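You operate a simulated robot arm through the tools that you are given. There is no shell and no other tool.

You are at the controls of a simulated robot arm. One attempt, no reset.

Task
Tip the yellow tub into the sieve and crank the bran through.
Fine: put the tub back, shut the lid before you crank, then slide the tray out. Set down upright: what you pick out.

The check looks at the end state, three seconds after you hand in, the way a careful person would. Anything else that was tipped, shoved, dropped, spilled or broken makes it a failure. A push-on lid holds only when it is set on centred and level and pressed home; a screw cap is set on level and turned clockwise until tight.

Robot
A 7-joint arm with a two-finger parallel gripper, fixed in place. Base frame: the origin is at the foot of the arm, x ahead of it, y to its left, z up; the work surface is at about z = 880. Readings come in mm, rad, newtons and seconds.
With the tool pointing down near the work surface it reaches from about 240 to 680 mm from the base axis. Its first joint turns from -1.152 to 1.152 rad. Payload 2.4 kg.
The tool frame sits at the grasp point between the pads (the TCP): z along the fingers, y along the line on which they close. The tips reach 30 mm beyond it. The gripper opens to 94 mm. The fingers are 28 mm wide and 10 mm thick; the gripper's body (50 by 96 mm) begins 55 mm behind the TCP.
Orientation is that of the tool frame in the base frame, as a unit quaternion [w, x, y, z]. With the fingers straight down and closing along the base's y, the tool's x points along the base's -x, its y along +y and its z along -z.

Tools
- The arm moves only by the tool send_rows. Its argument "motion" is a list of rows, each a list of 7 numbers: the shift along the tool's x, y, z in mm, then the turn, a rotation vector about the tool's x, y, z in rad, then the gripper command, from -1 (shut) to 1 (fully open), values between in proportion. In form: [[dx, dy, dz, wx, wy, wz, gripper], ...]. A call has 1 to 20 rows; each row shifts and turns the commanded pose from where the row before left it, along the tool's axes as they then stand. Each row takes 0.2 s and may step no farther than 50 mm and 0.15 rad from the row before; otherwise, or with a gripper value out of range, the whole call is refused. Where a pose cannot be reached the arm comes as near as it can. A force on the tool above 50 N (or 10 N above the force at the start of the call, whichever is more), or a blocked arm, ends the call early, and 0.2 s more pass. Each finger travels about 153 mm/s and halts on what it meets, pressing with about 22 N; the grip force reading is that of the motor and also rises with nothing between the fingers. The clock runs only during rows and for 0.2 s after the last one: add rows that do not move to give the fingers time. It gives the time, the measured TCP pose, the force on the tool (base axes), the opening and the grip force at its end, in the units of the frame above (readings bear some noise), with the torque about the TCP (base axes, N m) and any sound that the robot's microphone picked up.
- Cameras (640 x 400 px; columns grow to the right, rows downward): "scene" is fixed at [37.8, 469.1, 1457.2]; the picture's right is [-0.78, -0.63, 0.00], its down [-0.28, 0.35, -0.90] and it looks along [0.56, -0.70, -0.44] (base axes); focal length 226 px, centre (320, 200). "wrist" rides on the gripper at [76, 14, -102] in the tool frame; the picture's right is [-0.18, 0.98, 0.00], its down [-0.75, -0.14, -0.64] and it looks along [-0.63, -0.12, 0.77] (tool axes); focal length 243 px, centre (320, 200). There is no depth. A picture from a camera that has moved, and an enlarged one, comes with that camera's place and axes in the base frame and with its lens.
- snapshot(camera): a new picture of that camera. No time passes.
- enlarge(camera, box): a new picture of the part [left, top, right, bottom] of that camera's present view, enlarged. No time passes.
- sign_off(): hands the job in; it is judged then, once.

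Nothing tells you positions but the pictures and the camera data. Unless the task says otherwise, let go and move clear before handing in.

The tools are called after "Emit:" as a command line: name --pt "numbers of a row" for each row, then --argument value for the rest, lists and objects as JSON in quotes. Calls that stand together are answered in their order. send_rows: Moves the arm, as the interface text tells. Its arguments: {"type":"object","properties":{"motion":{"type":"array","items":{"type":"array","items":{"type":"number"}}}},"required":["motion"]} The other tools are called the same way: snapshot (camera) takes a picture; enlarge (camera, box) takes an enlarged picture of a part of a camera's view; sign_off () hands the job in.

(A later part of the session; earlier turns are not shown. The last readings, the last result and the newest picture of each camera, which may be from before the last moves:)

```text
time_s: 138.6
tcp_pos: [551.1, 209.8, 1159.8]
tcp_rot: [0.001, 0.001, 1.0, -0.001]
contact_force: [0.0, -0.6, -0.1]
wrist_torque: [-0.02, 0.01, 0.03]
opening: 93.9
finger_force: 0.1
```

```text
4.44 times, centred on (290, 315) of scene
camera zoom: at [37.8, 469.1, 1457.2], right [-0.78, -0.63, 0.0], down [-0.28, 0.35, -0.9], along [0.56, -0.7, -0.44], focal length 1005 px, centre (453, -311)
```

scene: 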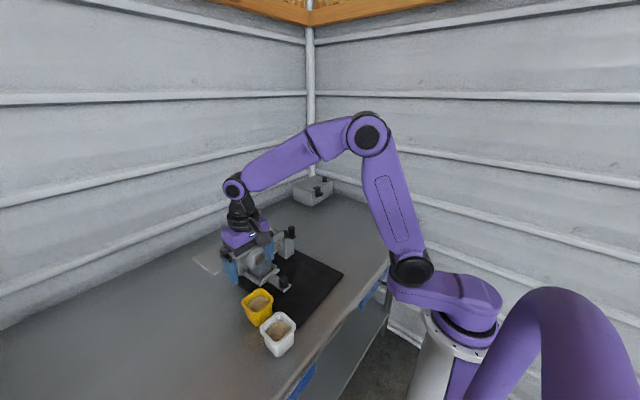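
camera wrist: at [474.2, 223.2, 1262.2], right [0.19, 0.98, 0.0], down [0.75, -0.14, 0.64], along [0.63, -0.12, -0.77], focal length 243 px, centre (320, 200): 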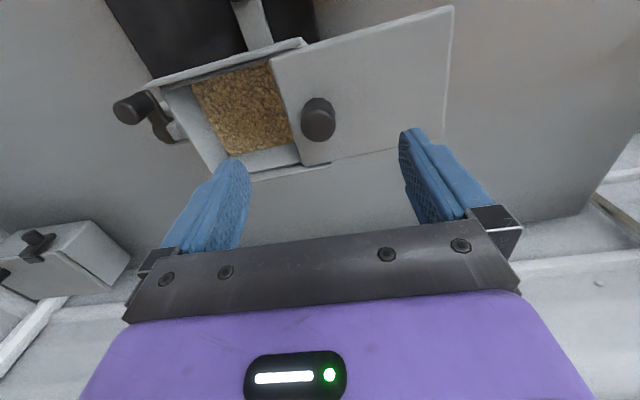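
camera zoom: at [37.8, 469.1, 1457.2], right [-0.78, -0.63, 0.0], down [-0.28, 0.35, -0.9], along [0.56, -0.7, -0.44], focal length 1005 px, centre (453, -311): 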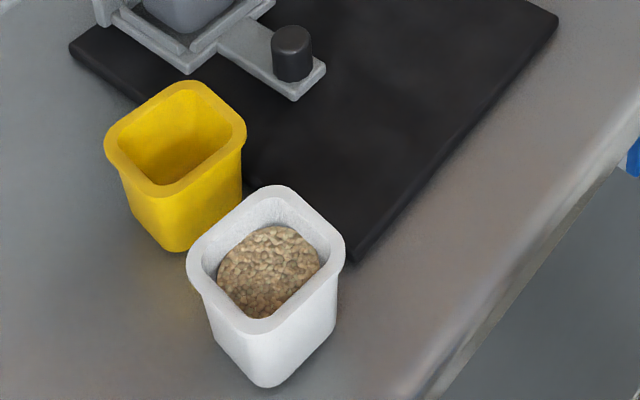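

The tub is back in place. I'll lower onto the lid knob, slightly to its -y side so that gripping can't push toward the stop.

Emit:
send_rows --pt "2 -3.3 30 0 0 0 1" --pt "0 0 25 0 0 0 1" --pt "0 0 8.5 0 0 0 1" --pt "0 0 0 0 0 0 1" --pt "0 0 0 0 0 0 -0.2" --pt "0 0 0 0 0 0 -1" --pt "0 0 0 0 0 0 -1"

Emit:
enlarge --camera "scene" --box '[205, 175, 325, 275]'

```text
time_s: 140.2
tcp_pos: [549.7, 206.9, 1097.9]
tcp_rot: [0.0, 0.001, 1.0, 0.001]
contact_force: [1.2, 1.0, -0.6]
wrist_torque: [-0.18, -0.22, -0.02]
opening: 27.6
finger_force: 22.0
```

```text
4.00 times, centred on (265, 225) of scene
camera zoom: at [37.8, 469.1, 1457.2], right [-0.78, -0.63, 0.0], down [-0.28, 0.35, -0.9], along [0.56, -0.7, -0.44], focal length 905 px, centre (540, 100)
```

zoom: 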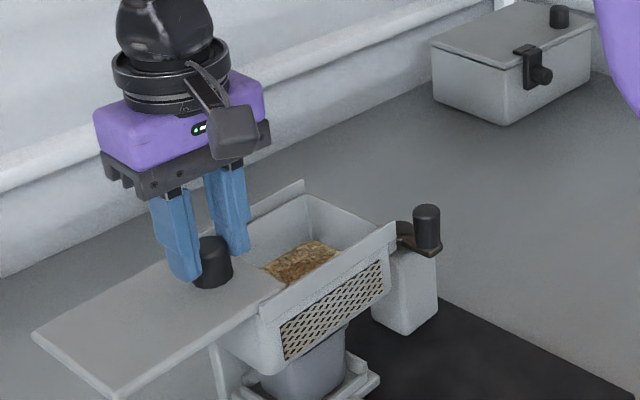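

The knob is gripped. I'll slide the lid closed toward -y in steps.

Emit:
send_rows --pt "0 -5 0 0 0 0 -1" --pt "-0.2 -10 0 0 0 0 -1" --pt "-0.2 -10 0 0 0 0 -1" --pt "-0.2 -10 0 0 0 0 -1" --pt "-0.2 -10 0 0 0 0 -1" --pt "-0.2 -10 0 0 0 0 -1" --pt "-0.2 -10 0 0 0 0 -1" --pt "-0.2 -10 0 0 0 0 -1" --pt "-0.2 -10 0 0 0 0 -1" --pt "-0.1 -7 0 0 0 0 -1" --pt "0 0 0 0 0 0 -1"

Emit:
enlarge --camera "scene" --box '[220, 200, 360, 290]'

```text
time_s: 142.6
tcp_pos: [550.8, 112.6, 1096.7]
tcp_rot: [0.002, 0.001, 1.0, 0.001]
contact_force: [7.3, 1.1, 1.0]
wrist_torque: [-0.1, -0.32, -0.03]
opening: 27.5
finger_force: 21.8
```

```text
4.44 times, centred on (290, 245) of scene
camera zoom: at [38.0, 469.1, 1457.2], right [-0.78, -0.63, 0.0], down [-0.28, 0.35, -0.9], along [0.56, -0.7, -0.44], focal length 1005 px, centre (453, 0)
```

zoom: 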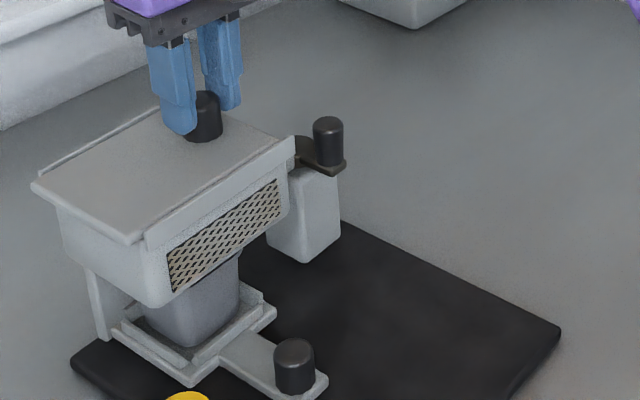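

The lid is nearly shut. I'll push it home against its stop, and then keep pushing gently to slide the sifter back toward where it started.

Emit:
send_rows --pt "0 -4 0 0 0 0 -1" --pt "0 -3 0 0 0 0 -1" --pt "0 -3 0 0 0 0 -1" --pt "0 -3 0 0 0 0 -1" --pt "0 0 0 0 0 0 -1"

Emit:
enlarge --camera "scene" --box '[220, 200, 360, 290]'

```text
time_s: 143.8
tcp_pos: [549.7, 103.2, 1097.0]
tcp_rot: [0.001, -0.001, 1.0, 0.001]
contact_force: [7.5, 11.5, 6.5]
wrist_torque: [0.17, -0.25, -0.01]
opening: 27.8
finger_force: 21.8
```

```text
4.44 times, centred on (290, 245) of scene
camera zoom: at [37.9, 469.4, 1457.1], right [-0.78, -0.63, 0.0], down [-0.28, 0.35, -0.9], along [0.56, -0.7, -0.44], focal length 1005 px, centre (453, 0)
```

zoom: 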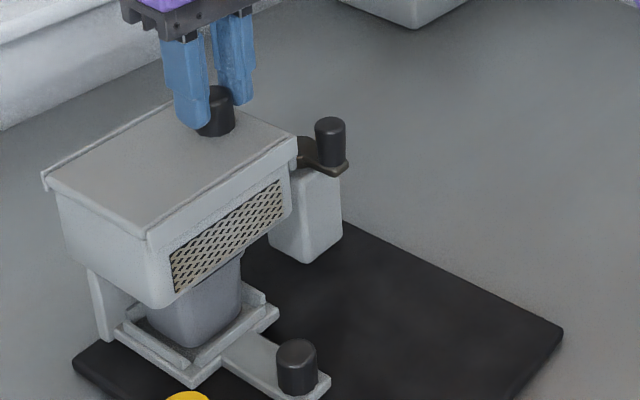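

The lid is shut and the sifter is starting to slide back. I'll keep pushing diagonally in small steps toward the original place.

Emit:
send_rows --pt "1 -3 0 0 0 0 -1" --pt "1.3 -3 0 0 0 0 -1" --pt "1.3 -3 0 0 0 0 -1" --pt "0 0 0 0 0 0 -1"

Emit:
enlarge --camera "scene" --box '[220, 200, 360, 290]'

```text
time_s: 144.8
tcp_pos: [546.2, 90.5, 1096.7]
tcp_rot: [0.001, 0.001, 1.0, 0.001]
contact_force: [3.9, 8.0, 5.2]
wrist_torque: [0.42, 0.07, -0.07]
opening: 27.3
finger_force: 21.7
```

```text
4.44 times, centred on (290, 245) of scene
camera zoom: at [37.9, 469.3, 1457.1], right [-0.78, -0.63, 0.0], down [-0.28, 0.35, -0.9], along [0.56, -0.7, -0.44], focal length 1005 px, centre (453, 0)
```

zoom: 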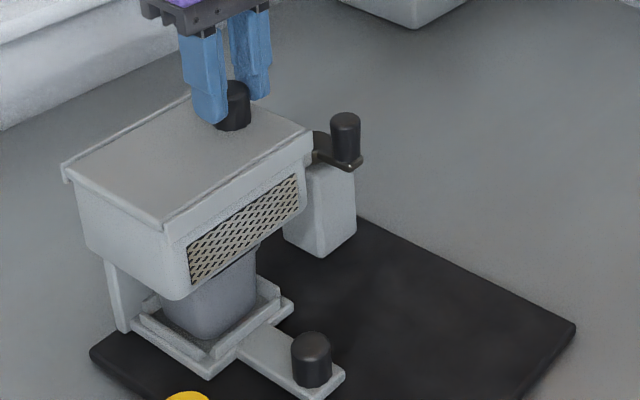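

It's most of the way back. Two more small steps.

Emit:
send_rows --pt "0.3 -2.5 0 0 0 0 -1" --pt "0.3 -2.5 0 0 0 0 -1" --pt "0 0 0 0 0 0 -1"

Emit:
enlarge --camera "scene" --box '[220, 200, 360, 290]'

Emit:
enlarge --camera "scene" --box '[240, 250, 300, 295]'

Emit:
enlarge --camera "scene" --box '[220, 270, 360, 360]'

```text
time_s: 145.6
tcp_pos: [544.9, 86.6, 1096.4]
tcp_rot: [0.0, 0.002, 1.0, 0.001]
contact_force: [2.9, 7.7, 0.6]
wrist_torque: [0.44, -0.14, -0.01]
opening: 27.6
finger_force: 21.7
```

```text
4.44 times, centred on (290, 245) of scene
camera zoom: at [38.0, 469.3, 1457.1], right [-0.78, -0.63, 0.0], down [-0.28, 0.35, -0.9], along [0.56, -0.7, -0.44], focal length 1005 px, centre (453, 0)
```

zoom: 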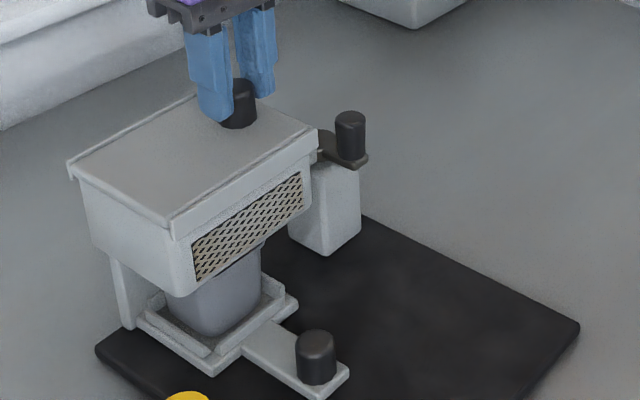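

```text
8.89 times, centred on (270, 272) of scene
camera zoom: at [38.0, 469.3, 1457.1], right [-0.78, -0.63, 0.0], down [-0.28, 0.35, -0.9], along [0.56, -0.7, -0.44], focal length 2010 px, centre (764, -444)
```

zoom: 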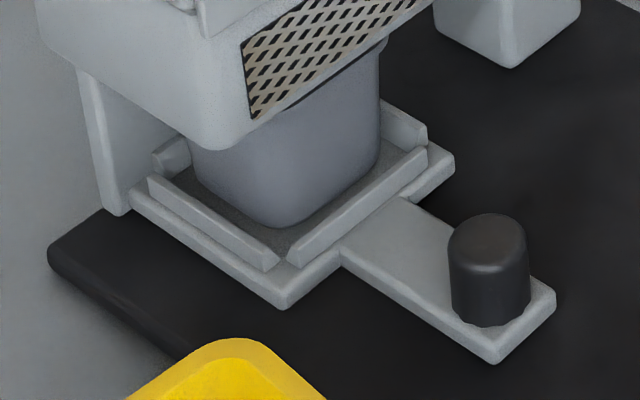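

```text
4.44 times, centred on (290, 315) of scene
camera zoom: at [38.0, 469.3, 1457.1], right [-0.78, -0.63, 0.0], down [-0.28, 0.35, -0.9], along [0.56, -0.7, -0.44], focal length 1005 px, centre (453, -311)
```

zoom: 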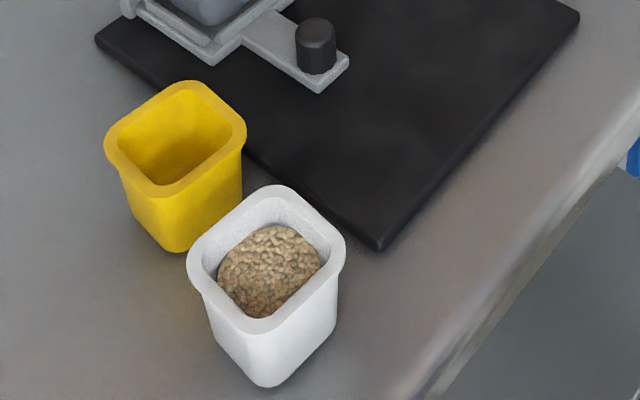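

The residual is only about (-2.5, +3.3) mm. One more tiny corrective push.

Emit:
send_rows --pt "-1.2 -2 0 0 0 0 -1" --pt "-1.5 -1.5 0 0 0 0 -1" --pt "-1 0 0 0 0 0 -1" --pt "0 0 0 0 0 0 -1"

Emit:
enlarge --camera "scene" --box '[220, 200, 360, 290]'

Emit:
enlarge --camera "scene" --box '[240, 250, 300, 295]'

Emit:
enlarge --camera "scene" --box '[220, 270, 360, 360]'

```text
time_s: 146.6
tcp_pos: [548.7, 82.6, 1096.9]
tcp_rot: [-0.001, 0.002, 1.0, -0.001]
contact_force: [-8.9, -0.4, 0.5]
wrist_torque: [0.18, 0.7, 0.0]
opening: 27.5
finger_force: 22.0
```

```text
4.44 times, centred on (290, 245) of scene
camera zoom: at [37.7, 469.1, 1457.2], right [-0.78, -0.63, 0.0], down [-0.28, 0.35, -0.9], along [0.56, -0.7, -0.44], focal length 1005 px, centre (453, 0)
```

zoom: 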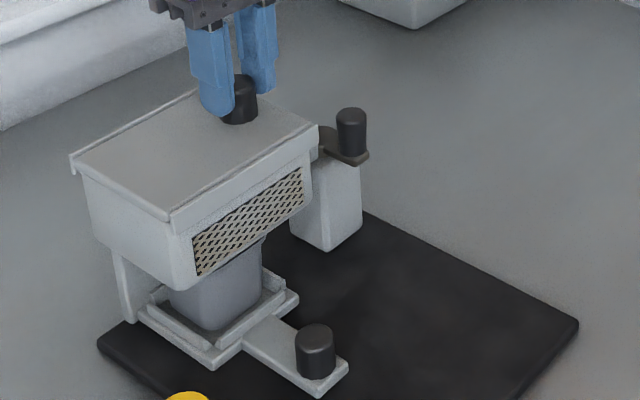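

```text
8.89 times, centred on (270, 272) of scene
camera zoom: at [37.7, 469.1, 1457.2], right [-0.78, -0.63, 0.0], down [-0.28, 0.35, -0.9], along [0.56, -0.7, -0.44], focal length 2010 px, centre (764, -444)
```

zoom: 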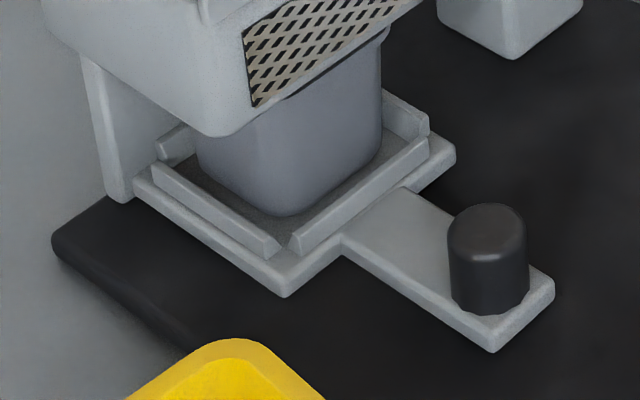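

```text
4.44 times, centred on (290, 315) of scene
camera zoom: at [37.7, 469.1, 1457.2], right [-0.78, -0.63, 0.0], down [-0.28, 0.35, -0.9], along [0.56, -0.7, -0.44], focal length 1005 px, centre (453, -311)
```

zoom: 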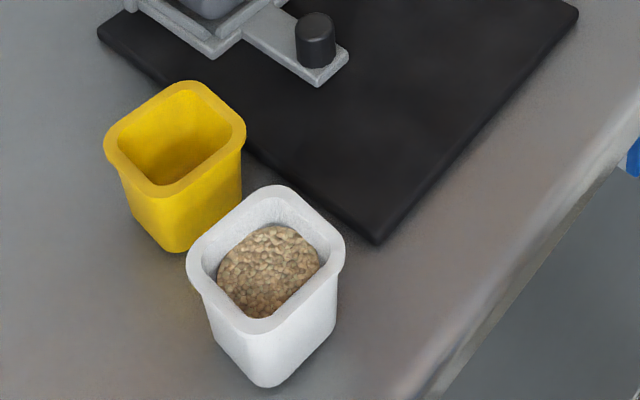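

The sifter is back to within about 1 mm of its original place, and the lid is shut. I'll relax the force, release the knob, and rise.

Emit:
send_rows --pt "1.5 0 0 0 0 0 -1" --pt "0.5 0 0 0 0 0 -1" --pt "0 0 0 0 0 0 -0.2" --pt "0 0 0 0 0 0 0.2" --pt "0 0 -20 0 0 0 0.5" --pt "0 0 -40 0 0 0 1" --pt "0 0 0 0 0 0 1"

Emit:
enlarge --camera "scene" --box '[225, 205, 315, 265]'

Emit:
snapshot --camera "wrist"

```text
time_s: 148.2
tcp_pos: [547.6, 81.8, 1156.5]
tcp_rot: [0.001, 0.001, 1.0, 0.0]
contact_force: [0.7, -0.5, -0.1]
wrist_torque: [-0.02, 0.03, 0.0]
opening: 94.1
finger_force: 0.1
```

```text
6.67 times, centred on (270, 235) of scene
camera zoom: at [37.8, 469.1, 1457.2], right [-0.78, -0.63, 0.0], down [-0.28, 0.35, -0.9], along [0.56, -0.7, -0.44], focal length 1508 px, centre (653, -33)
```

zoom: 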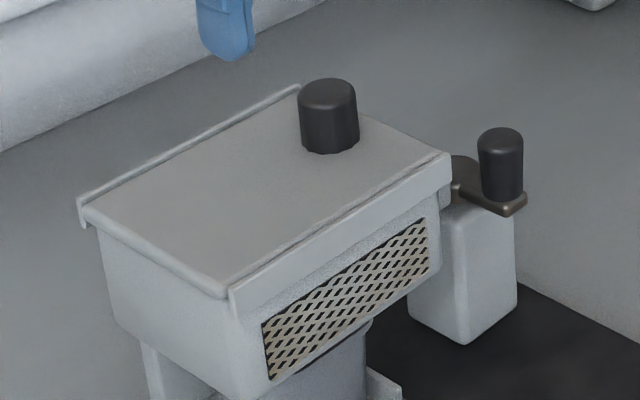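

```text
taken
camera wrist: at [470.0, 96.4, 1258.5], right [0.19, 0.98, 0.0], down [0.75, -0.14, 0.64], along [0.63, -0.12, -0.77], focal length 243 px, centre (320, 200)
```

wrist: 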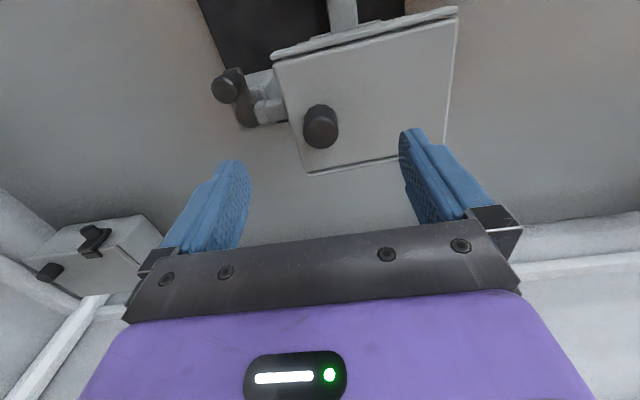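

The sifter now looks identical to its initial state, with the lid shut. Next I'll look at the crank from above to measure its hub and knob.

Emit:
send_rows --pt "5 -45 0 0 0 0 1" --pt "5 -45 0 0 0 0 1" --pt "0 0 0 0 0 0 1"

Emit:
enlarge --camera "wrist" --box '[270, 50, 390, 160]'

Emit:
enlarge --camera "scene" --box '[275, 215, 315, 245]'

```text
time_s: 149.0
tcp_pos: [536.4, -6.3, 1156.2]
tcp_rot: [0.001, 0.001, 1.0, 0.0]
contact_force: [1.1, -0.3, -1.9]
wrist_torque: [0.03, -0.01, -0.01]
opening: 93.9
finger_force: 0.1
```

```text
3.64 times, centred on (330, 105) of wrist
camera zoom: at [459.7, 7.8, 1257.9], right [0.18, 0.98, 0.0], down [0.75, -0.14, 0.64], along [0.63, -0.12, -0.77], focal length 882 px, centre (284, 546)
```

zoom: 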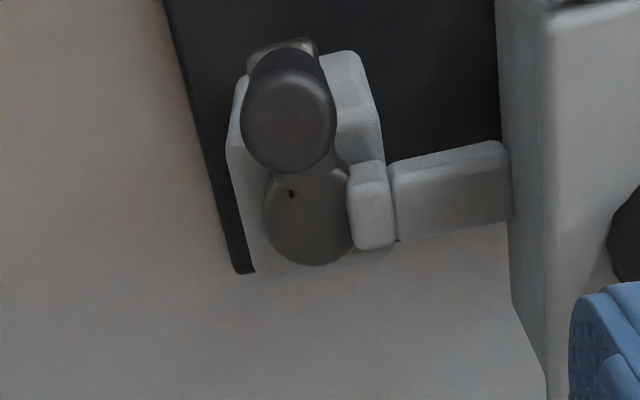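

```text
13.33 times, centred on (295, 230) of scene
camera zoom: at [37.8, 469.1, 1457.2], right [-0.78, -0.63, 0.0], down [-0.28, 0.35, -0.9], along [0.56, -0.7, -0.44], focal length 3016 px, centre (653, -200)
```

zoom: 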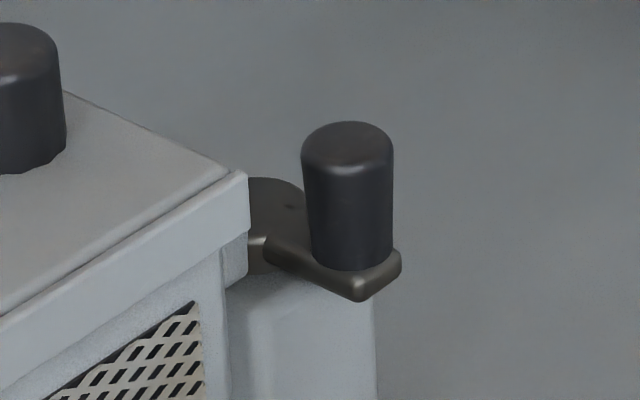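

The crank knob is at about (517, -2), its top is at z = 1029, the hub is at about (554.5, -2), and the radius is about 37.5 mm. I'll turn the gripper a quarter turn so its narrow side faces the lid knob, then descend on the crank knob.

Emit:
send_rows --pt "0 0 0 0 0 -0.143 1" --pt "0 0 0 0 0 -0.143 1" --pt "0 0 0 0 0 -0.143 1" --pt "0 0 0 0 0 -0.143 1" --pt "0 0 0 0 0 -0.143 1" --pt "0 0 0 0 0 -0.143 1" --pt "0 0 0 0 0 -0.143 1" --pt "0 0 0 0 0 -0.143 1" --pt "0 0 0 0 0 -0.143 1" --pt "0 0 0 0 0 -0.143 1" --pt "0 0 0 0 0 -0.141 1" --pt "-4.6 19.4 0 0 0 0 1" --pt "0 0 0 0 0 0 1"

Emit:
snapshot --camera "wrist"

Emit:
snapshot --camera "scene"

```text
time_s: 151.8
tcp_pos: [516.4, -2.7, 1155.5]
tcp_rot: [0.0, 0.707, -0.707, 0.001]
contact_force: [0.0, -0.2, -1.2]
wrist_torque: [0.0, 0.01, 0.01]
opening: 93.9
finger_force: 0.0
```

```text
taken
camera wrist: at [501.0, -78.7, 1259.3], right [-0.98, 0.18, 0.0], down [0.14, 0.75, 0.64], along [0.12, 0.63, -0.77], focal length 243 px, centre (320, 200)
```

wrist: 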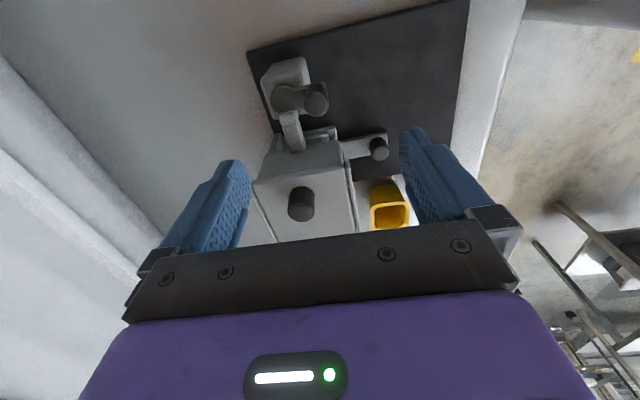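

```text
taken
```

scene: 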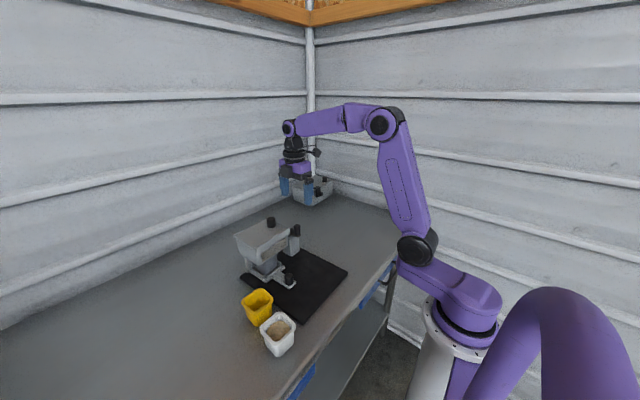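

Emit:
enlarge --camera "wrist" --box '[250, 50, 370, 160]'

```text
3.64 times, centred on (310, 105) of wrist
camera zoom: at [501.0, -78.7, 1259.3], right [-0.98, 0.18, 0.0], down [0.14, 0.75, 0.64], along [0.12, 0.63, -0.77], focal length 882 px, centre (356, 546)
```

zoom: 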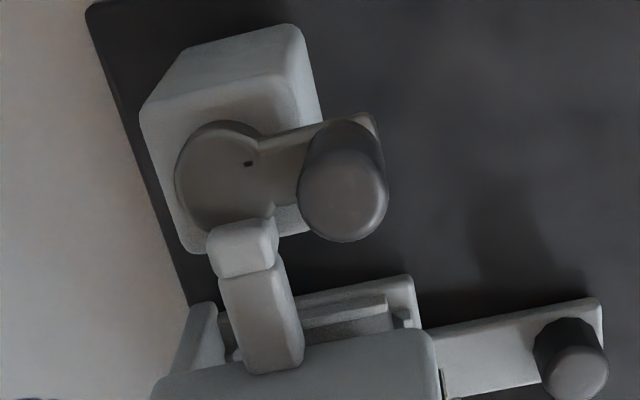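

Knob about (518, -3), hub about (555, -3). I'll descend onto the knob and grip it.

Emit:
send_rows --pt "0 -1.2 40 0 0 0 1" --pt "0 0 40 0 0 0 1" --pt "0 0 30 0 0 0 1" --pt "0 0 9.5 0 0 0 1" --pt "0 0 0 0 0 0 0.2" --pt "0 0 0 0 0 0 -0.4" --pt "0 0 0 0 0 0 -1" --pt "0 0 0 0 0 0 -1"

Emit:
enlarge --camera "scene" --box '[240, 185, 330, 255]'

Emit:
snapshot --camera "wrist"

```text
time_s: 153.6
tcp_pos: [518.9, -3.0, 1037.1]
tcp_rot: [0.001, -0.707, 0.707, -0.001]
contact_force: [8.5, 0.6, -0.5]
wrist_torque: [0.14, -0.14, -0.01]
opening: 23.9
finger_force: 21.5
```

```text
5.71 times, centred on (285, 220) of scene
camera zoom: at [38.1, 469.1, 1457.2], right [-0.78, -0.63, 0.0], down [-0.28, 0.35, -0.9], along [0.56, -0.7, -0.44], focal length 1292 px, centre (520, 86)
```

zoom: 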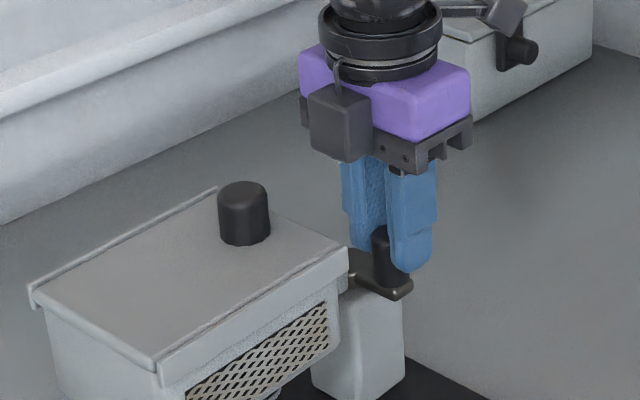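

```text
taken
camera wrist: at [503.7, -78.9, 1140.1], right [-0.98, 0.19, 0.0], down [0.14, 0.75, 0.64], along [0.12, 0.63, -0.77], focal length 243 px, centre (320, 200)
```

wrist: 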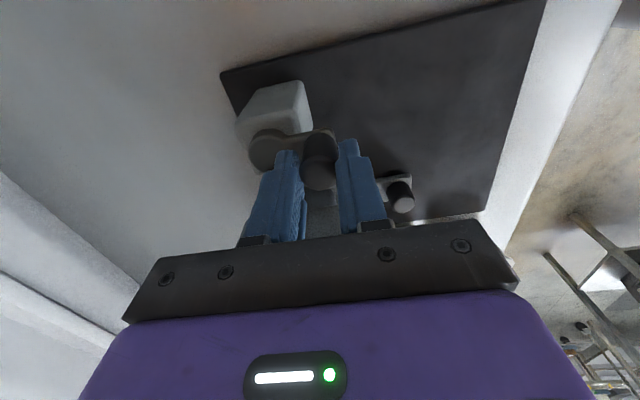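

The knob is gripped (23.9 mm). I'll regrip 5 mm higher and slightly re-centred, for clearance above the lid knob during the turn.

Emit:
send_rows --pt "0 0 0 0 0 0 -0.3" --pt "0 -0.8 -5 0 0 0 -0.3" --pt "0 0 0 0 0 0 -1" --pt "0 0 0 0 0 0 -1"

```text
time_s: 154.6
tcp_pos: [519.0, -3.5, 1041.2]
tcp_rot: [0.0, 0.707, -0.707, 0.0]
contact_force: [1.9, -0.5, -0.3]
wrist_torque: [0.0, -0.06, 0.0]
opening: 23.8
finger_force: 21.9
```

I'll try the first small arc clockwise (seen from above), watching the force.

Emit:
send_rows --pt "-3.2 -0.15 0 0 0 0 -1" --pt "-3.15 -0.4 0 0 0 0 -1" --pt "-3.1 -0.65 0 0 0 0 -1" --pt "-3.03 -0.95 0 0 0 0 -1" --pt "0 0 0 0 0 0 -1"

Emit:
enlarge --camera "scene" --box '[240, 185, 330, 255]'

```text
time_s: 155.8
tcp_pos: [522.0, 10.2, 1040.5]
tcp_rot: [0.0, 0.708, -0.707, 0.0]
contact_force: [-7.5, 3.8, -0.4]
wrist_torque: [-0.06, 0.16, -0.01]
opening: 23.8
finger_force: 22.1
```

```text
5.71 times, centred on (285, 220) of scene
camera zoom: at [37.6, 469.2, 1457.2], right [-0.78, -0.63, 0.0], down [-0.28, 0.35, -0.9], along [0.56, -0.7, -0.44], focal length 1292 px, centre (520, 86)
```

zoom: 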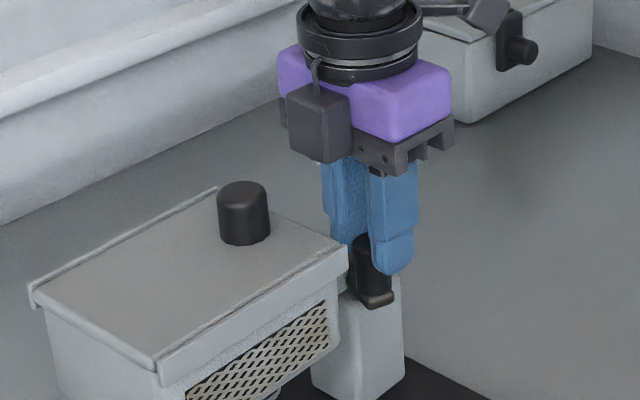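

The crank turns clockwise and the sifter stays put. I'll continue the arc through the +y side in small steps.

Emit:
send_rows --pt "-3.04 -0.76 0 0 0 0 -1" --pt "-2.93 -1.52 0 0 0 0 -1" --pt "-2.78 -1.78 0 0 0 0 -1" --pt "-2.62 -2.0 0 0 0 0 -1" --pt "-2.43 -2.23 0 0 0 0 -1" --pt "-2.23 -2.43 0 0 0 0 -1" --pt "0 0 0 0 0 0 -1"

Emit:
enlarge --camera "scene" --box '[240, 185, 330, 255]'

```text
time_s: 157.4
tcp_pos: [532.9, 25.7, 1043.4]
tcp_rot: [0.001, -0.707, 0.708, -0.001]
contact_force: [-3.7, 5.2, 0.6]
wrist_torque: [0.17, 0.01, -0.03]
opening: 23.7
finger_force: 21.6
```

```text
5.71 times, centred on (285, 220) of scene
camera zoom: at [37.8, 469.2, 1457.2], right [-0.78, -0.63, 0.0], down [-0.28, 0.35, -0.9], along [0.56, -0.7, -0.44], focal length 1292 px, centre (520, 86)
```

zoom: 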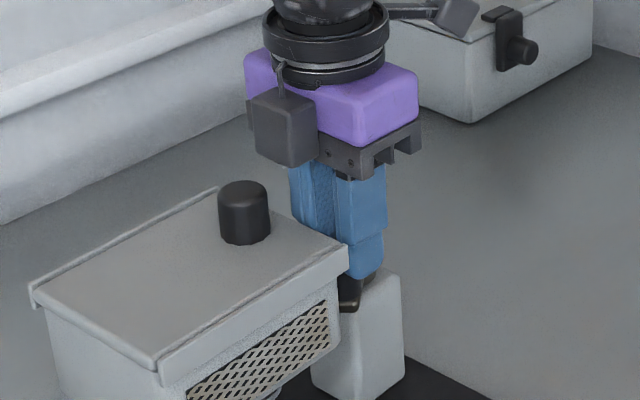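

Emit:
send_rows --pt "-2.0 -2.6 0 0 0 0 -1" --pt "-1.78 -2.8 0 0 0 0 -1" --pt "-1.52 -2.9 0 0 0 0 -1" --pt "-1.26 -3.07 0 0 0 0 -1" --pt "-0.98 -3.13 0 0 0 0 -1" --pt "-0.7 -3.2 0 0 0 0 -1" --pt "-0.46 -3.3 0 0 0 0 -1" --pt "-0.14 -3.3 0 0 0 0 -1" --pt "0 0 0 0 0 0 -1"

Emit:
enlarge --camera "scene" --box '[240, 185, 330, 255]'

```text
time_s: 159.4
tcp_pos: [557.2, 32.8, 1042.4]
tcp_rot: [0.001, -0.706, 0.708, -0.001]
contact_force: [0.0, -3.1, -0.6]
wrist_torque: [0.06, 0.05, 0.03]
opening: 23.7
finger_force: 22.1
```

```text
5.71 times, centred on (285, 220) of scene
camera zoom: at [37.8, 469.0, 1457.3], right [-0.78, -0.63, 0.0], down [-0.28, 0.35, -0.9], along [0.56, -0.7, -0.44], focal length 1292 px, centre (520, 86)
```

zoom: 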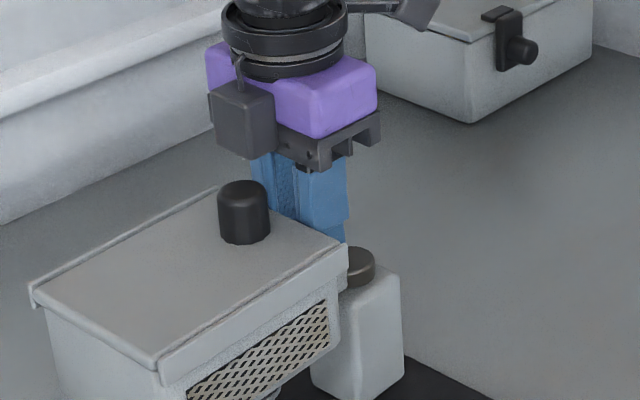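

A quarter turn is done with low forces. I'll continue the circle through the far and -y sides.

Emit:
send_rows --pt "0.57 -6.52 0 0 0 0 -1" --pt "1.69 -6.32 0 0 0 0 -1" --pt "2.76 -5.93 0 0 0 0 -1" --pt "3.75 -5.36 0 0 0 0 -1" --pt "4.62 -4.62 0 0 0 0 -1" --pt "5.36 -3.75 0 0 0 0 -1" --pt "5.93 -2.76 0 0 0 0 -1" --pt "6.32 -1.69 0 0 0 0 -1" --pt "6.52 -0.57 0 0 0 0 -1" --pt "0 0 0 0 0 0 -1"

Emit:
enlarge --camera "scene" --box '[240, 185, 330, 255]'

```text
time_s: 161.6
tcp_pos: [593.6, -4.5, 1041.9]
tcp_rot: [0.001, -0.707, 0.708, -0.001]
contact_force: [-8.5, 1.3, 0.7]
wrist_torque: [0.24, 0.17, 0.0]
opening: 23.6
finger_force: 21.6
```

```text
5.71 times, centred on (285, 220) of scene
camera zoom: at [37.5, 469.1, 1457.2], right [-0.78, -0.63, 0.0], down [-0.28, 0.35, -0.9], along [0.56, -0.7, -0.44], focal length 1292 px, centre (520, 86)
```

zoom: 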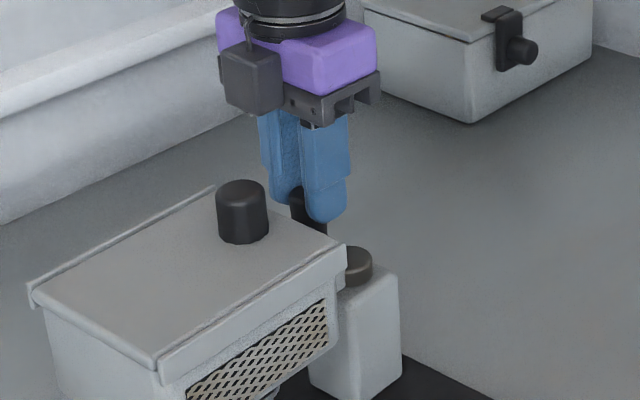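

Emit:
send_rows --pt "6.39 1.36 0 0 0 0 -1" --pt "6.2 1.66 0 0 0 0 -1" --pt "5.81 2.71 0 0 0 0 -1" --pt "5.25 3.68 0 0 0 0 -1" --pt "4.54 4.54 0 0 0 0 -1" --pt "3.68 5.25 0 0 0 0 -1" --pt "2.71 5.81 0 0 0 0 -1" --pt "1.66 6.2 0 0 0 0 -1" --pt "0.56 6.39 0 0 0 0 -1" --pt "0 0 0 0 0 0 -1"

Emit:
enlarge --camera "scene" --box '[220, 200, 360, 290]'

```text
time_s: 163.8
tcp_pos: [556.7, -39.2, 1042.7]
tcp_rot: [0.001, -0.706, 0.708, -0.001]
contact_force: [0.6, 9.8, 1.4]
wrist_torque: [0.16, -0.03, -0.04]
opening: 23.9
finger_force: 21.5
```

```text
4.44 times, centred on (290, 245) of scene
camera zoom: at [37.8, 469.4, 1457.1], right [-0.78, -0.63, 0.0], down [-0.28, 0.35, -0.9], along [0.56, -0.7, -0.44], focal length 1005 px, centre (453, 0)
```

zoom: 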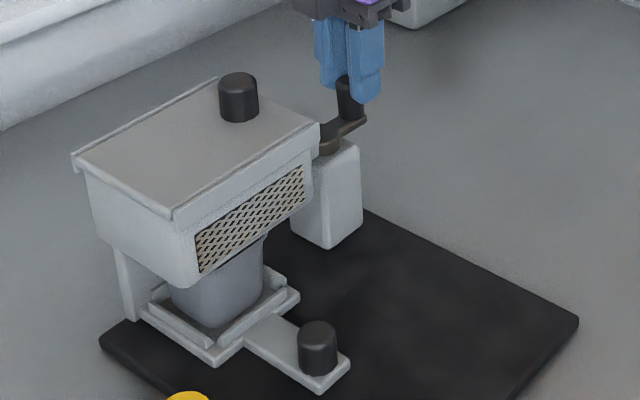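

Emit:
send_rows --pt "-1.45 6.32 0 0 0 0 -1" --pt "-1.64 6.13 0 0 0 0 -1" --pt "-2.68 5.75 0 0 0 0 -1" --pt "-3.64 5.2 0 0 0 0 -1" --pt "-4.49 4.49 0 0 0 0 -1" --pt "-5.2 3.64 0 0 0 0 -1" --pt "-5.75 2.68 0 0 0 0 -1" --pt "-6.13 1.64 0 0 0 0 -1" --pt "-6.32 0.55 0 0 0 0 -1" --pt "0 0 0 0 0 0 -1"

Emit:
enlarge --camera "scene" --box '[240, 225, 290, 275]'

Emit:
enlarge --camera "scene" --box '[220, 200, 360, 290]'

```text
time_s: 166.0
tcp_pos: [520.2, -3.4, 1042.5]
tcp_rot: [0.003, -0.706, 0.708, -0.002]
contact_force: [13.6, -1.5, 14.0]
wrist_torque: [-0.23, -0.32, -0.04]
opening: 23.7
finger_force: 22.2
```

```text
8.00 times, centred on (265, 250) of scene
camera zoom: at [38.0, 469.1, 1457.2], right [-0.78, -0.63, 0.0], down [-0.28, 0.35, -0.9], along [0.56, -0.7, -0.44], focal length 1809 px, centre (760, -200)
```

zoom: 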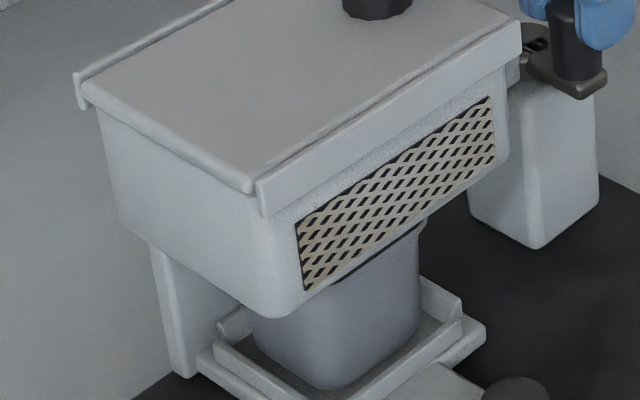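

```text
4.44 times, centred on (290, 245) of scene
camera zoom: at [38.0, 469.1, 1457.2], right [-0.78, -0.63, 0.0], down [-0.28, 0.35, -0.9], along [0.56, -0.7, -0.44], focal length 1005 px, centre (453, 0)
```

zoom: 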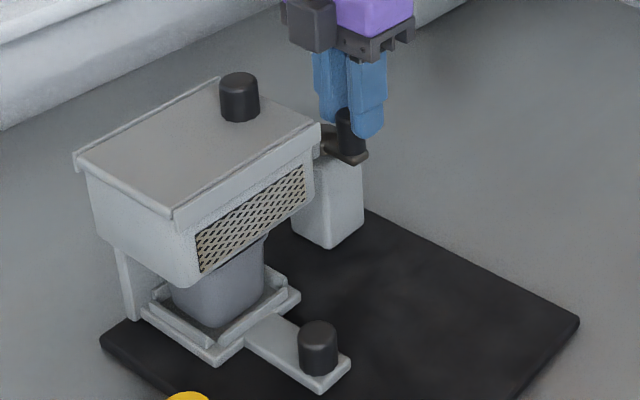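

One full turn is done. I'll relax the small misalignment force and see what the readings say.

Emit:
send_rows --pt "0 -1.4 0 0 0 0 -1" --pt "0 0 0 0 0 0 -1"

Emit:
enlarge --camera "scene" --box '[280, 215, 310, 240]'

```text
time_s: 166.6
tcp_pos: [521.3, -2.4, 1042.0]
tcp_rot: [0.001, -0.706, 0.708, -0.001]
contact_force: [3.9, 0.6, 18.5]
wrist_torque: [0.0, -0.11, 0.0]
opening: 23.7
finger_force: 22.1
```

```text
16.00 times, centred on (295, 228) of scene
camera zoom: at [37.6, 469.1, 1457.2], right [-0.78, -0.63, 0.0], down [-0.28, 0.35, -0.9], along [0.56, -0.7, -0.44], focal length 3619 px, centre (720, -240)
```

zoom: 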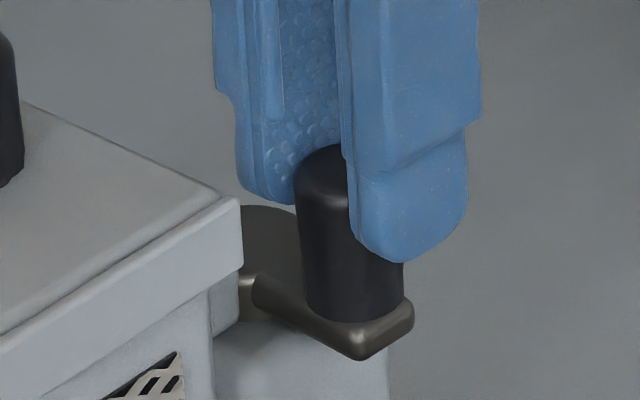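

Emit:
send_rows --pt "0 0 0 0 0 0 -0.3" --pt "0 0 0 0 0 0 -0.3" --pt "0 0 0 0 0 0 -1" --pt "0 0 0 0 0 0 -1"

```text
time_s: 167.6
tcp_pos: [521.4, -3.4, 1041.3]
tcp_rot: [-0.001, -0.706, 0.708, 0.0]
contact_force: [0.4, 0.6, -0.1]
wrist_torque: [0.0, -0.02, 0.01]
opening: 23.9
finger_force: 21.8
```

Forces are zeroed. Second turn.

Emit:
send_rows --pt "-6.32 -0.55 0 0 0 0 -1" --pt "-6.13 -1.64 0 0 0 0 -1" --pt "-5.75 -2.68 0 0 0 0 -1" --pt "-5.2 -3.64 0 0 0 0 -1" --pt "-4.49 -4.49 0 0 0 0 -1" --pt "-3.64 -5.2 0 0 0 0 -1" --pt "-2.68 -5.75 0 0 0 0 -1" --pt "-1.64 -6.13 0 0 0 0 -1" --pt "-0.55 -6.32 0 0 0 0 -1" --pt "0 0 0 0 0 0 -1"

```text
time_s: 169.8
tcp_pos: [560.1, 32.9, 1043.2]
tcp_rot: [0.001, -0.707, 0.708, 0.0]
contact_force: [-0.8, -2.4, 0.0]
wrist_torque: [0.56, 0.0, 0.0]
opening: 23.8
finger_force: 21.7
```

Emit:
send_rows --pt "0.55 -6.32 0 0 0 0 -1" --pt "1.64 -6.13 0 0 0 0 -1" --pt "2.68 -5.75 0 0 0 0 -1" --pt "3.64 -5.2 0 0 0 0 -1" --pt "4.49 -4.49 0 0 0 0 -1" --pt "5.2 -3.64 0 0 0 0 -1" --pt "5.75 -2.68 0 0 0 0 -1" --pt "6.13 -1.64 0 0 0 0 -1" --pt "6.32 -0.55 0 0 0 0 -1" --pt "0 0 0 0 0 0 -1"

Emit:
enlarge --camera "scene" --box '[220, 200, 360, 290]'

```text
time_s: 172.0
tcp_pos: [594.0, -2.4, 1040.8]
tcp_rot: [0.001, -0.706, 0.708, 0.0]
contact_force: [-3.8, -0.1, -0.7]
wrist_torque: [-0.08, 0.07, -0.02]
opening: 23.6
finger_force: 22.0
```

```text
4.44 times, centred on (290, 245) of scene
camera zoom: at [38.0, 469.1, 1457.2], right [-0.78, -0.63, 0.0], down [-0.28, 0.35, -0.9], along [0.56, -0.7, -0.44], focal length 1005 px, centre (453, 0)
```

zoom: 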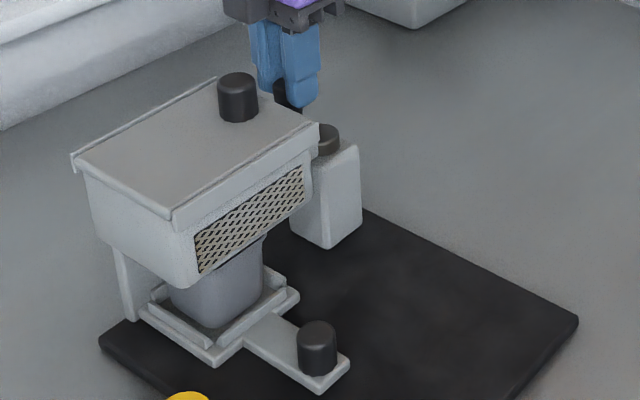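

Emit:
send_rows --pt "6.32 0.85 0 0 0 0 -1" --pt "6.13 1.64 0 0 0 0 -1" --pt "5.75 2.68 0 0 0 0 -1" --pt "5.2 3.64 0 0 0 0 -1" --pt "4.49 4.49 0 0 0 0 -1" --pt "3.64 5.2 0 0 0 0 -1" --pt "2.68 5.75 0 0 0 0 -1" --pt "1.44 6.13 0 0 0 0 -1" --pt "0.35 6.32 0 0 0 0 -1" --pt "-0.55 6.32 0 0 0 0 -1" --pt "-1.64 6.13 0 0 0 0 -1" --pt "-2.68 5.75 0 0 0 0 -1" --pt "-3.64 5.2 0 0 0 0 -1" --pt "-4.49 4.49 0 0 0 0 -1" --pt "-5.2 3.64 0 0 0 0 -1" --pt "-5.75 2.68 0 0 0 0 -1" --pt "-6.13 1.64 0 0 0 0 -1" --pt "-6.32 0.25 0 0 0 0 -1" --pt "0 0 0 0 0 0 -1"

Emit:
enlarge --camera "scene" --box '[240, 225, 290, 275]'

```text
time_s: 176.0
tcp_pos: [522.9, -2.5, 1042.1]
tcp_rot: [0.0, -0.707, 0.708, -0.001]
contact_force: [-0.9, -0.4, -0.3]
wrist_torque: [0.03, 0.0, -0.03]
opening: 24.2
finger_force: 21.8
```

```text
8.00 times, centred on (265, 250) of scene
camera zoom: at [38.0, 469.1, 1457.2], right [-0.78, -0.63, 0.0], down [-0.28, 0.35, -0.9], along [0.56, -0.7, -0.44], focal length 1809 px, centre (760, -200)
```

zoom: 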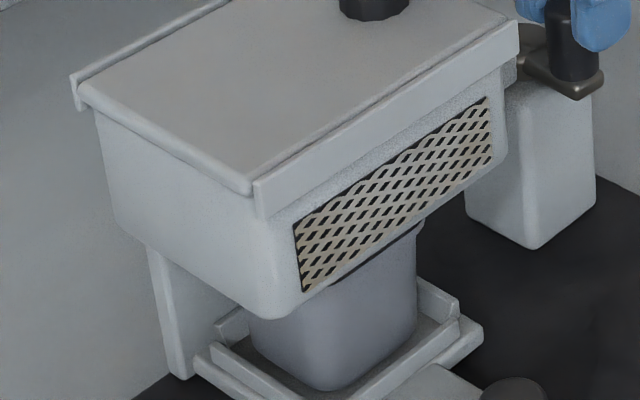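

Two smooth turns are done. I'll add more turns with slightly larger steps to be sure the bran goes through.

Emit:
send_rows --pt "-11.25 -1.78 0 0 0 0 -1" --pt "-10.15 -5.17 0 0 0 0 -1" --pt "-8.05 -8.05 0 0 0 0 -1" --pt "-5.17 -10.15 0 0 0 0 -1" --pt "-1.78 -11.25 0 0 0 0 -1" --pt "1.78 -11.25 0 0 0 0 -1" --pt "5.17 -10.15 0 0 0 0 -1" --pt "8.05 -8.05 0 0 0 0 -1" --pt "10.15 -5.17 0 0 0 0 -1" --pt "11.25 -1.78 0 0 0 0 -1" --pt "11.25 1.78 0 0 0 0 -1" --pt "10.15 5.17 0 0 0 0 -1" --pt "8.05 8.05 0 0 0 0 -1" --pt "5.17 10.15 0 0 0 0 -1" --pt "1.78 11.25 0 0 0 0 -1" --pt "-1.78 11.25 0 0 0 0 -1" --pt "-5.17 10.15 0 0 0 0 -1" --pt "-8.05 8.05 0 0 0 0 -1" --pt "-10.15 5.17 0 0 0 0 -1" --pt "-11.25 1.78 0 0 0 0 -1"

Emit:
enlarge --camera "scene" --box '[220, 200, 360, 290]'

```text
time_s: 180.2
tcp_pos: [521.8, -2.4, 1041.8]
tcp_rot: [0.001, -0.706, 0.708, 0.0]
contact_force: [7.9, -0.4, 0.2]
wrist_torque: [-0.03, -0.2, 0.0]
opening: 23.9
finger_force: 22.5
```

```text
4.44 times, centred on (290, 245) of scene
camera zoom: at [38.1, 469.0, 1457.2], right [-0.78, -0.63, 0.0], down [-0.28, 0.35, -0.9], along [0.56, -0.7, -0.44], focal length 1005 px, centre (453, 0)
```

zoom: 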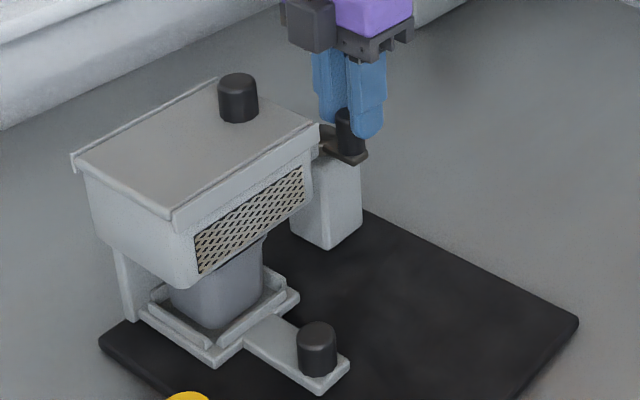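

Three turns done. Two more for good measure.

Emit:
send_rows --pt "-11.25 -2.48 0 0 0 0 -1" --pt "-10.15 -5.17 0 0 0 0 -1" --pt "-8.05 -8.05 0 0 0 0 -1" --pt "-5.17 -10.15 0 0 0 0 -1" --pt "-1.78 -11.25 0 0 0 0 -1" --pt "1.78 -11.25 0 0 0 0 -1" --pt "5.17 -10.15 0 0 0 0 -1" --pt "8.05 -8.05 0 0 0 0 -1" --pt "10.15 -5.17 0 0 0 0 -1" --pt "11.25 -1.78 0 0 0 0 -1" --pt "11.25 2.48 0 0 0 0 -1" --pt "10.15 5.17 0 0 0 0 -1" --pt "8.05 8.05 0 0 0 0 -1" --pt "5.17 10.15 0 0 0 0 -1" --pt "1.78 11.25 0 0 0 0 -1" --pt "-1.78 11.25 0 0 0 0 -1" --pt "-5.17 10.15 0 0 0 0 -1" --pt "-8.05 8.05 0 0 0 0 -1" --pt "-10.15 5.17 0 0 0 0 -1" --pt "-11.25 1.28 0 0 0 0 -1"

Emit:
send_rows --pt "-11.25 -1.78 0 0 0 0 -1" --pt "-10.15 -5.17 0 0 0 0 -1" --pt "-8.05 -8.05 0 0 0 0 -1" --pt "-5.17 -10.15 0 0 0 0 -1" --pt "-1.78 -11.25 0 0 0 0 -1" --pt "1.78 -11.25 0 0 0 0 -1" --pt "5.17 -10.15 0 0 0 0 -1" --pt "8.05 -8.05 0 0 0 0 -1" --pt "10.15 -5.17 0 0 0 0 -1" --pt "11.25 -1.78 0 0 0 0 -1" --pt "11.25 1.78 0 0 0 0 -1" --pt "10.15 5.17 0 0 0 0 -1" --pt "8.05 8.05 0 0 0 0 -1" --pt "5.17 10.15 0 0 0 0 -1" --pt "1.78 11.25 0 0 0 0 -1" --pt "-1.78 11.25 0 0 0 0 -1" --pt "-5.17 10.15 0 0 0 0 -1" --pt "-8.05 8.05 0 0 0 0 -1" --pt "-10.15 5.17 0 0 0 0 -1" --pt "-11.25 1.78 0 0 0 0 -1"

Emit:
enlarge --camera "scene" --box '[220, 200, 360, 290]'

```text
time_s: 184.4
tcp_pos: [522.4, -4.4, 1041.9]
tcp_rot: [0.001, -0.706, 0.709, -0.003]
contact_force: [1.6, -12.5, 8.5]
wrist_torque: [0.1, 0.0, 0.01]
opening: 23.7
finger_force: 22.4
```

```text
time_s: 188.6
tcp_pos: [522.4, -4.5, 1043.1]
tcp_rot: [0.001, -0.706, 0.708, -0.002]
contact_force: [1.8, -9.8, 4.1]
wrist_torque: [-0.5, 0.02, -0.02]
opening: 23.7
finger_force: 22.1
```

```text
4.44 times, centred on (290, 245) of scene
camera zoom: at [37.8, 468.8, 1457.3], right [-0.78, -0.63, 0.0], down [-0.28, 0.35, -0.9], along [0.56, -0.7, -0.44], focal length 1005 px, centre (453, 0)
```

zoom: 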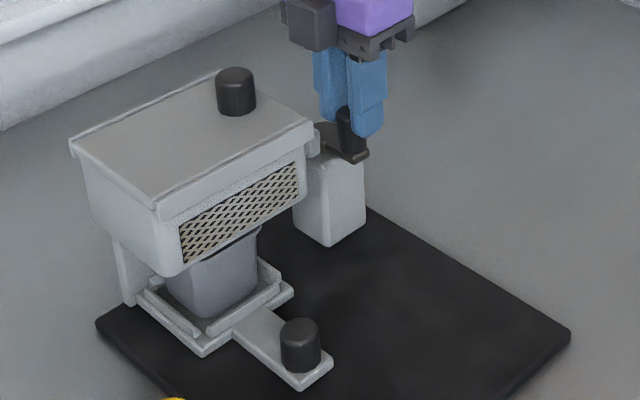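

The sifter has rotated by several degrees during the last turns, so something bound. I'll stop and look closely.

Emit:
enlarge --camera "scene" --box '[225, 205, 315, 265]'

Emit:
enlarge --camera "scene" --box '[275, 215, 315, 245]'

Emit:
enlarge --camera "scene" --box '[220, 270, 360, 360]'

Emit:
snapshot --camera "wrist"

```text
6.67 times, centred on (270, 235) of scene
camera zoom: at [37.8, 468.8, 1457.3], right [-0.78, -0.63, 0.0], down [-0.28, 0.35, -0.9], along [0.56, -0.7, -0.44], focal length 1508 px, centre (653, -33)
```

zoom: 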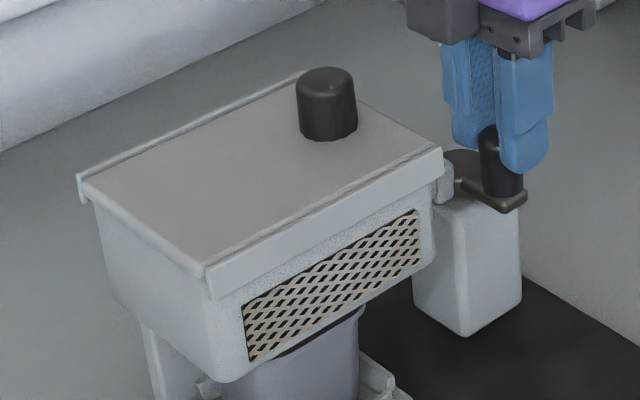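

```text
13.33 times, centred on (295, 230) of scene
camera zoom: at [37.8, 468.8, 1457.3], right [-0.78, -0.63, 0.0], down [-0.28, 0.35, -0.9], along [0.56, -0.7, -0.44], focal length 3016 px, centre (653, -200)
```

zoom: 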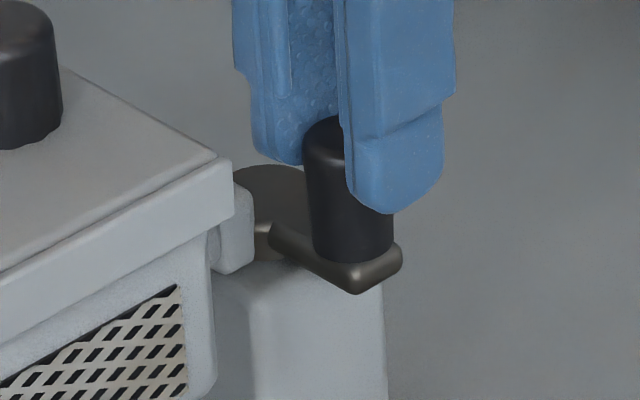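

```text
4.44 times, centred on (290, 315) of scene
camera zoom: at [37.8, 468.8, 1457.3], right [-0.78, -0.63, 0.0], down [-0.28, 0.35, -0.9], along [0.56, -0.7, -0.44], focal length 1005 px, centre (453, -311)
```

zoom: 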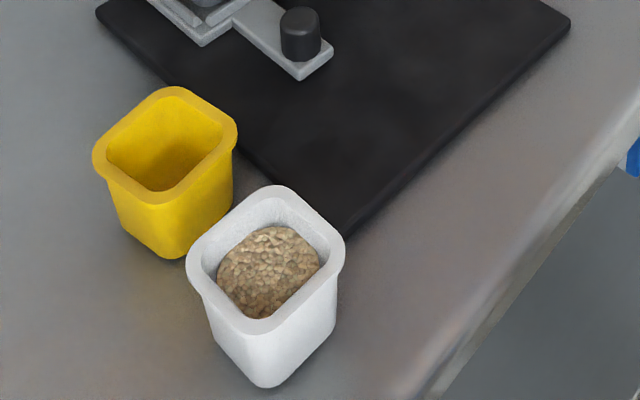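

```text
taken
camera wrist: at [506.7, -81.0, 1144.8], right [-0.98, 0.19, -0.01], down [0.14, 0.75, 0.64], along [0.12, 0.63, -0.77], focal length 243 px, centre (320, 200)
```

wrist: 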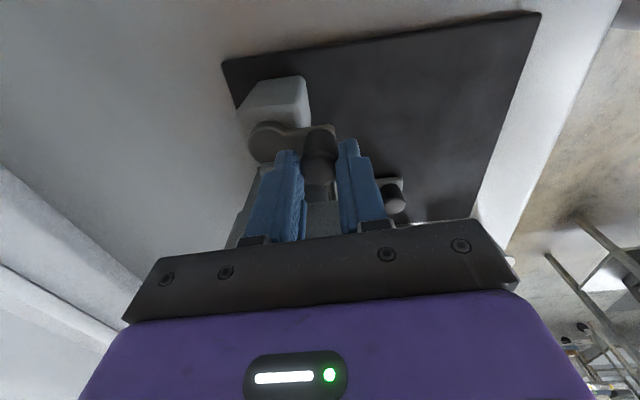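

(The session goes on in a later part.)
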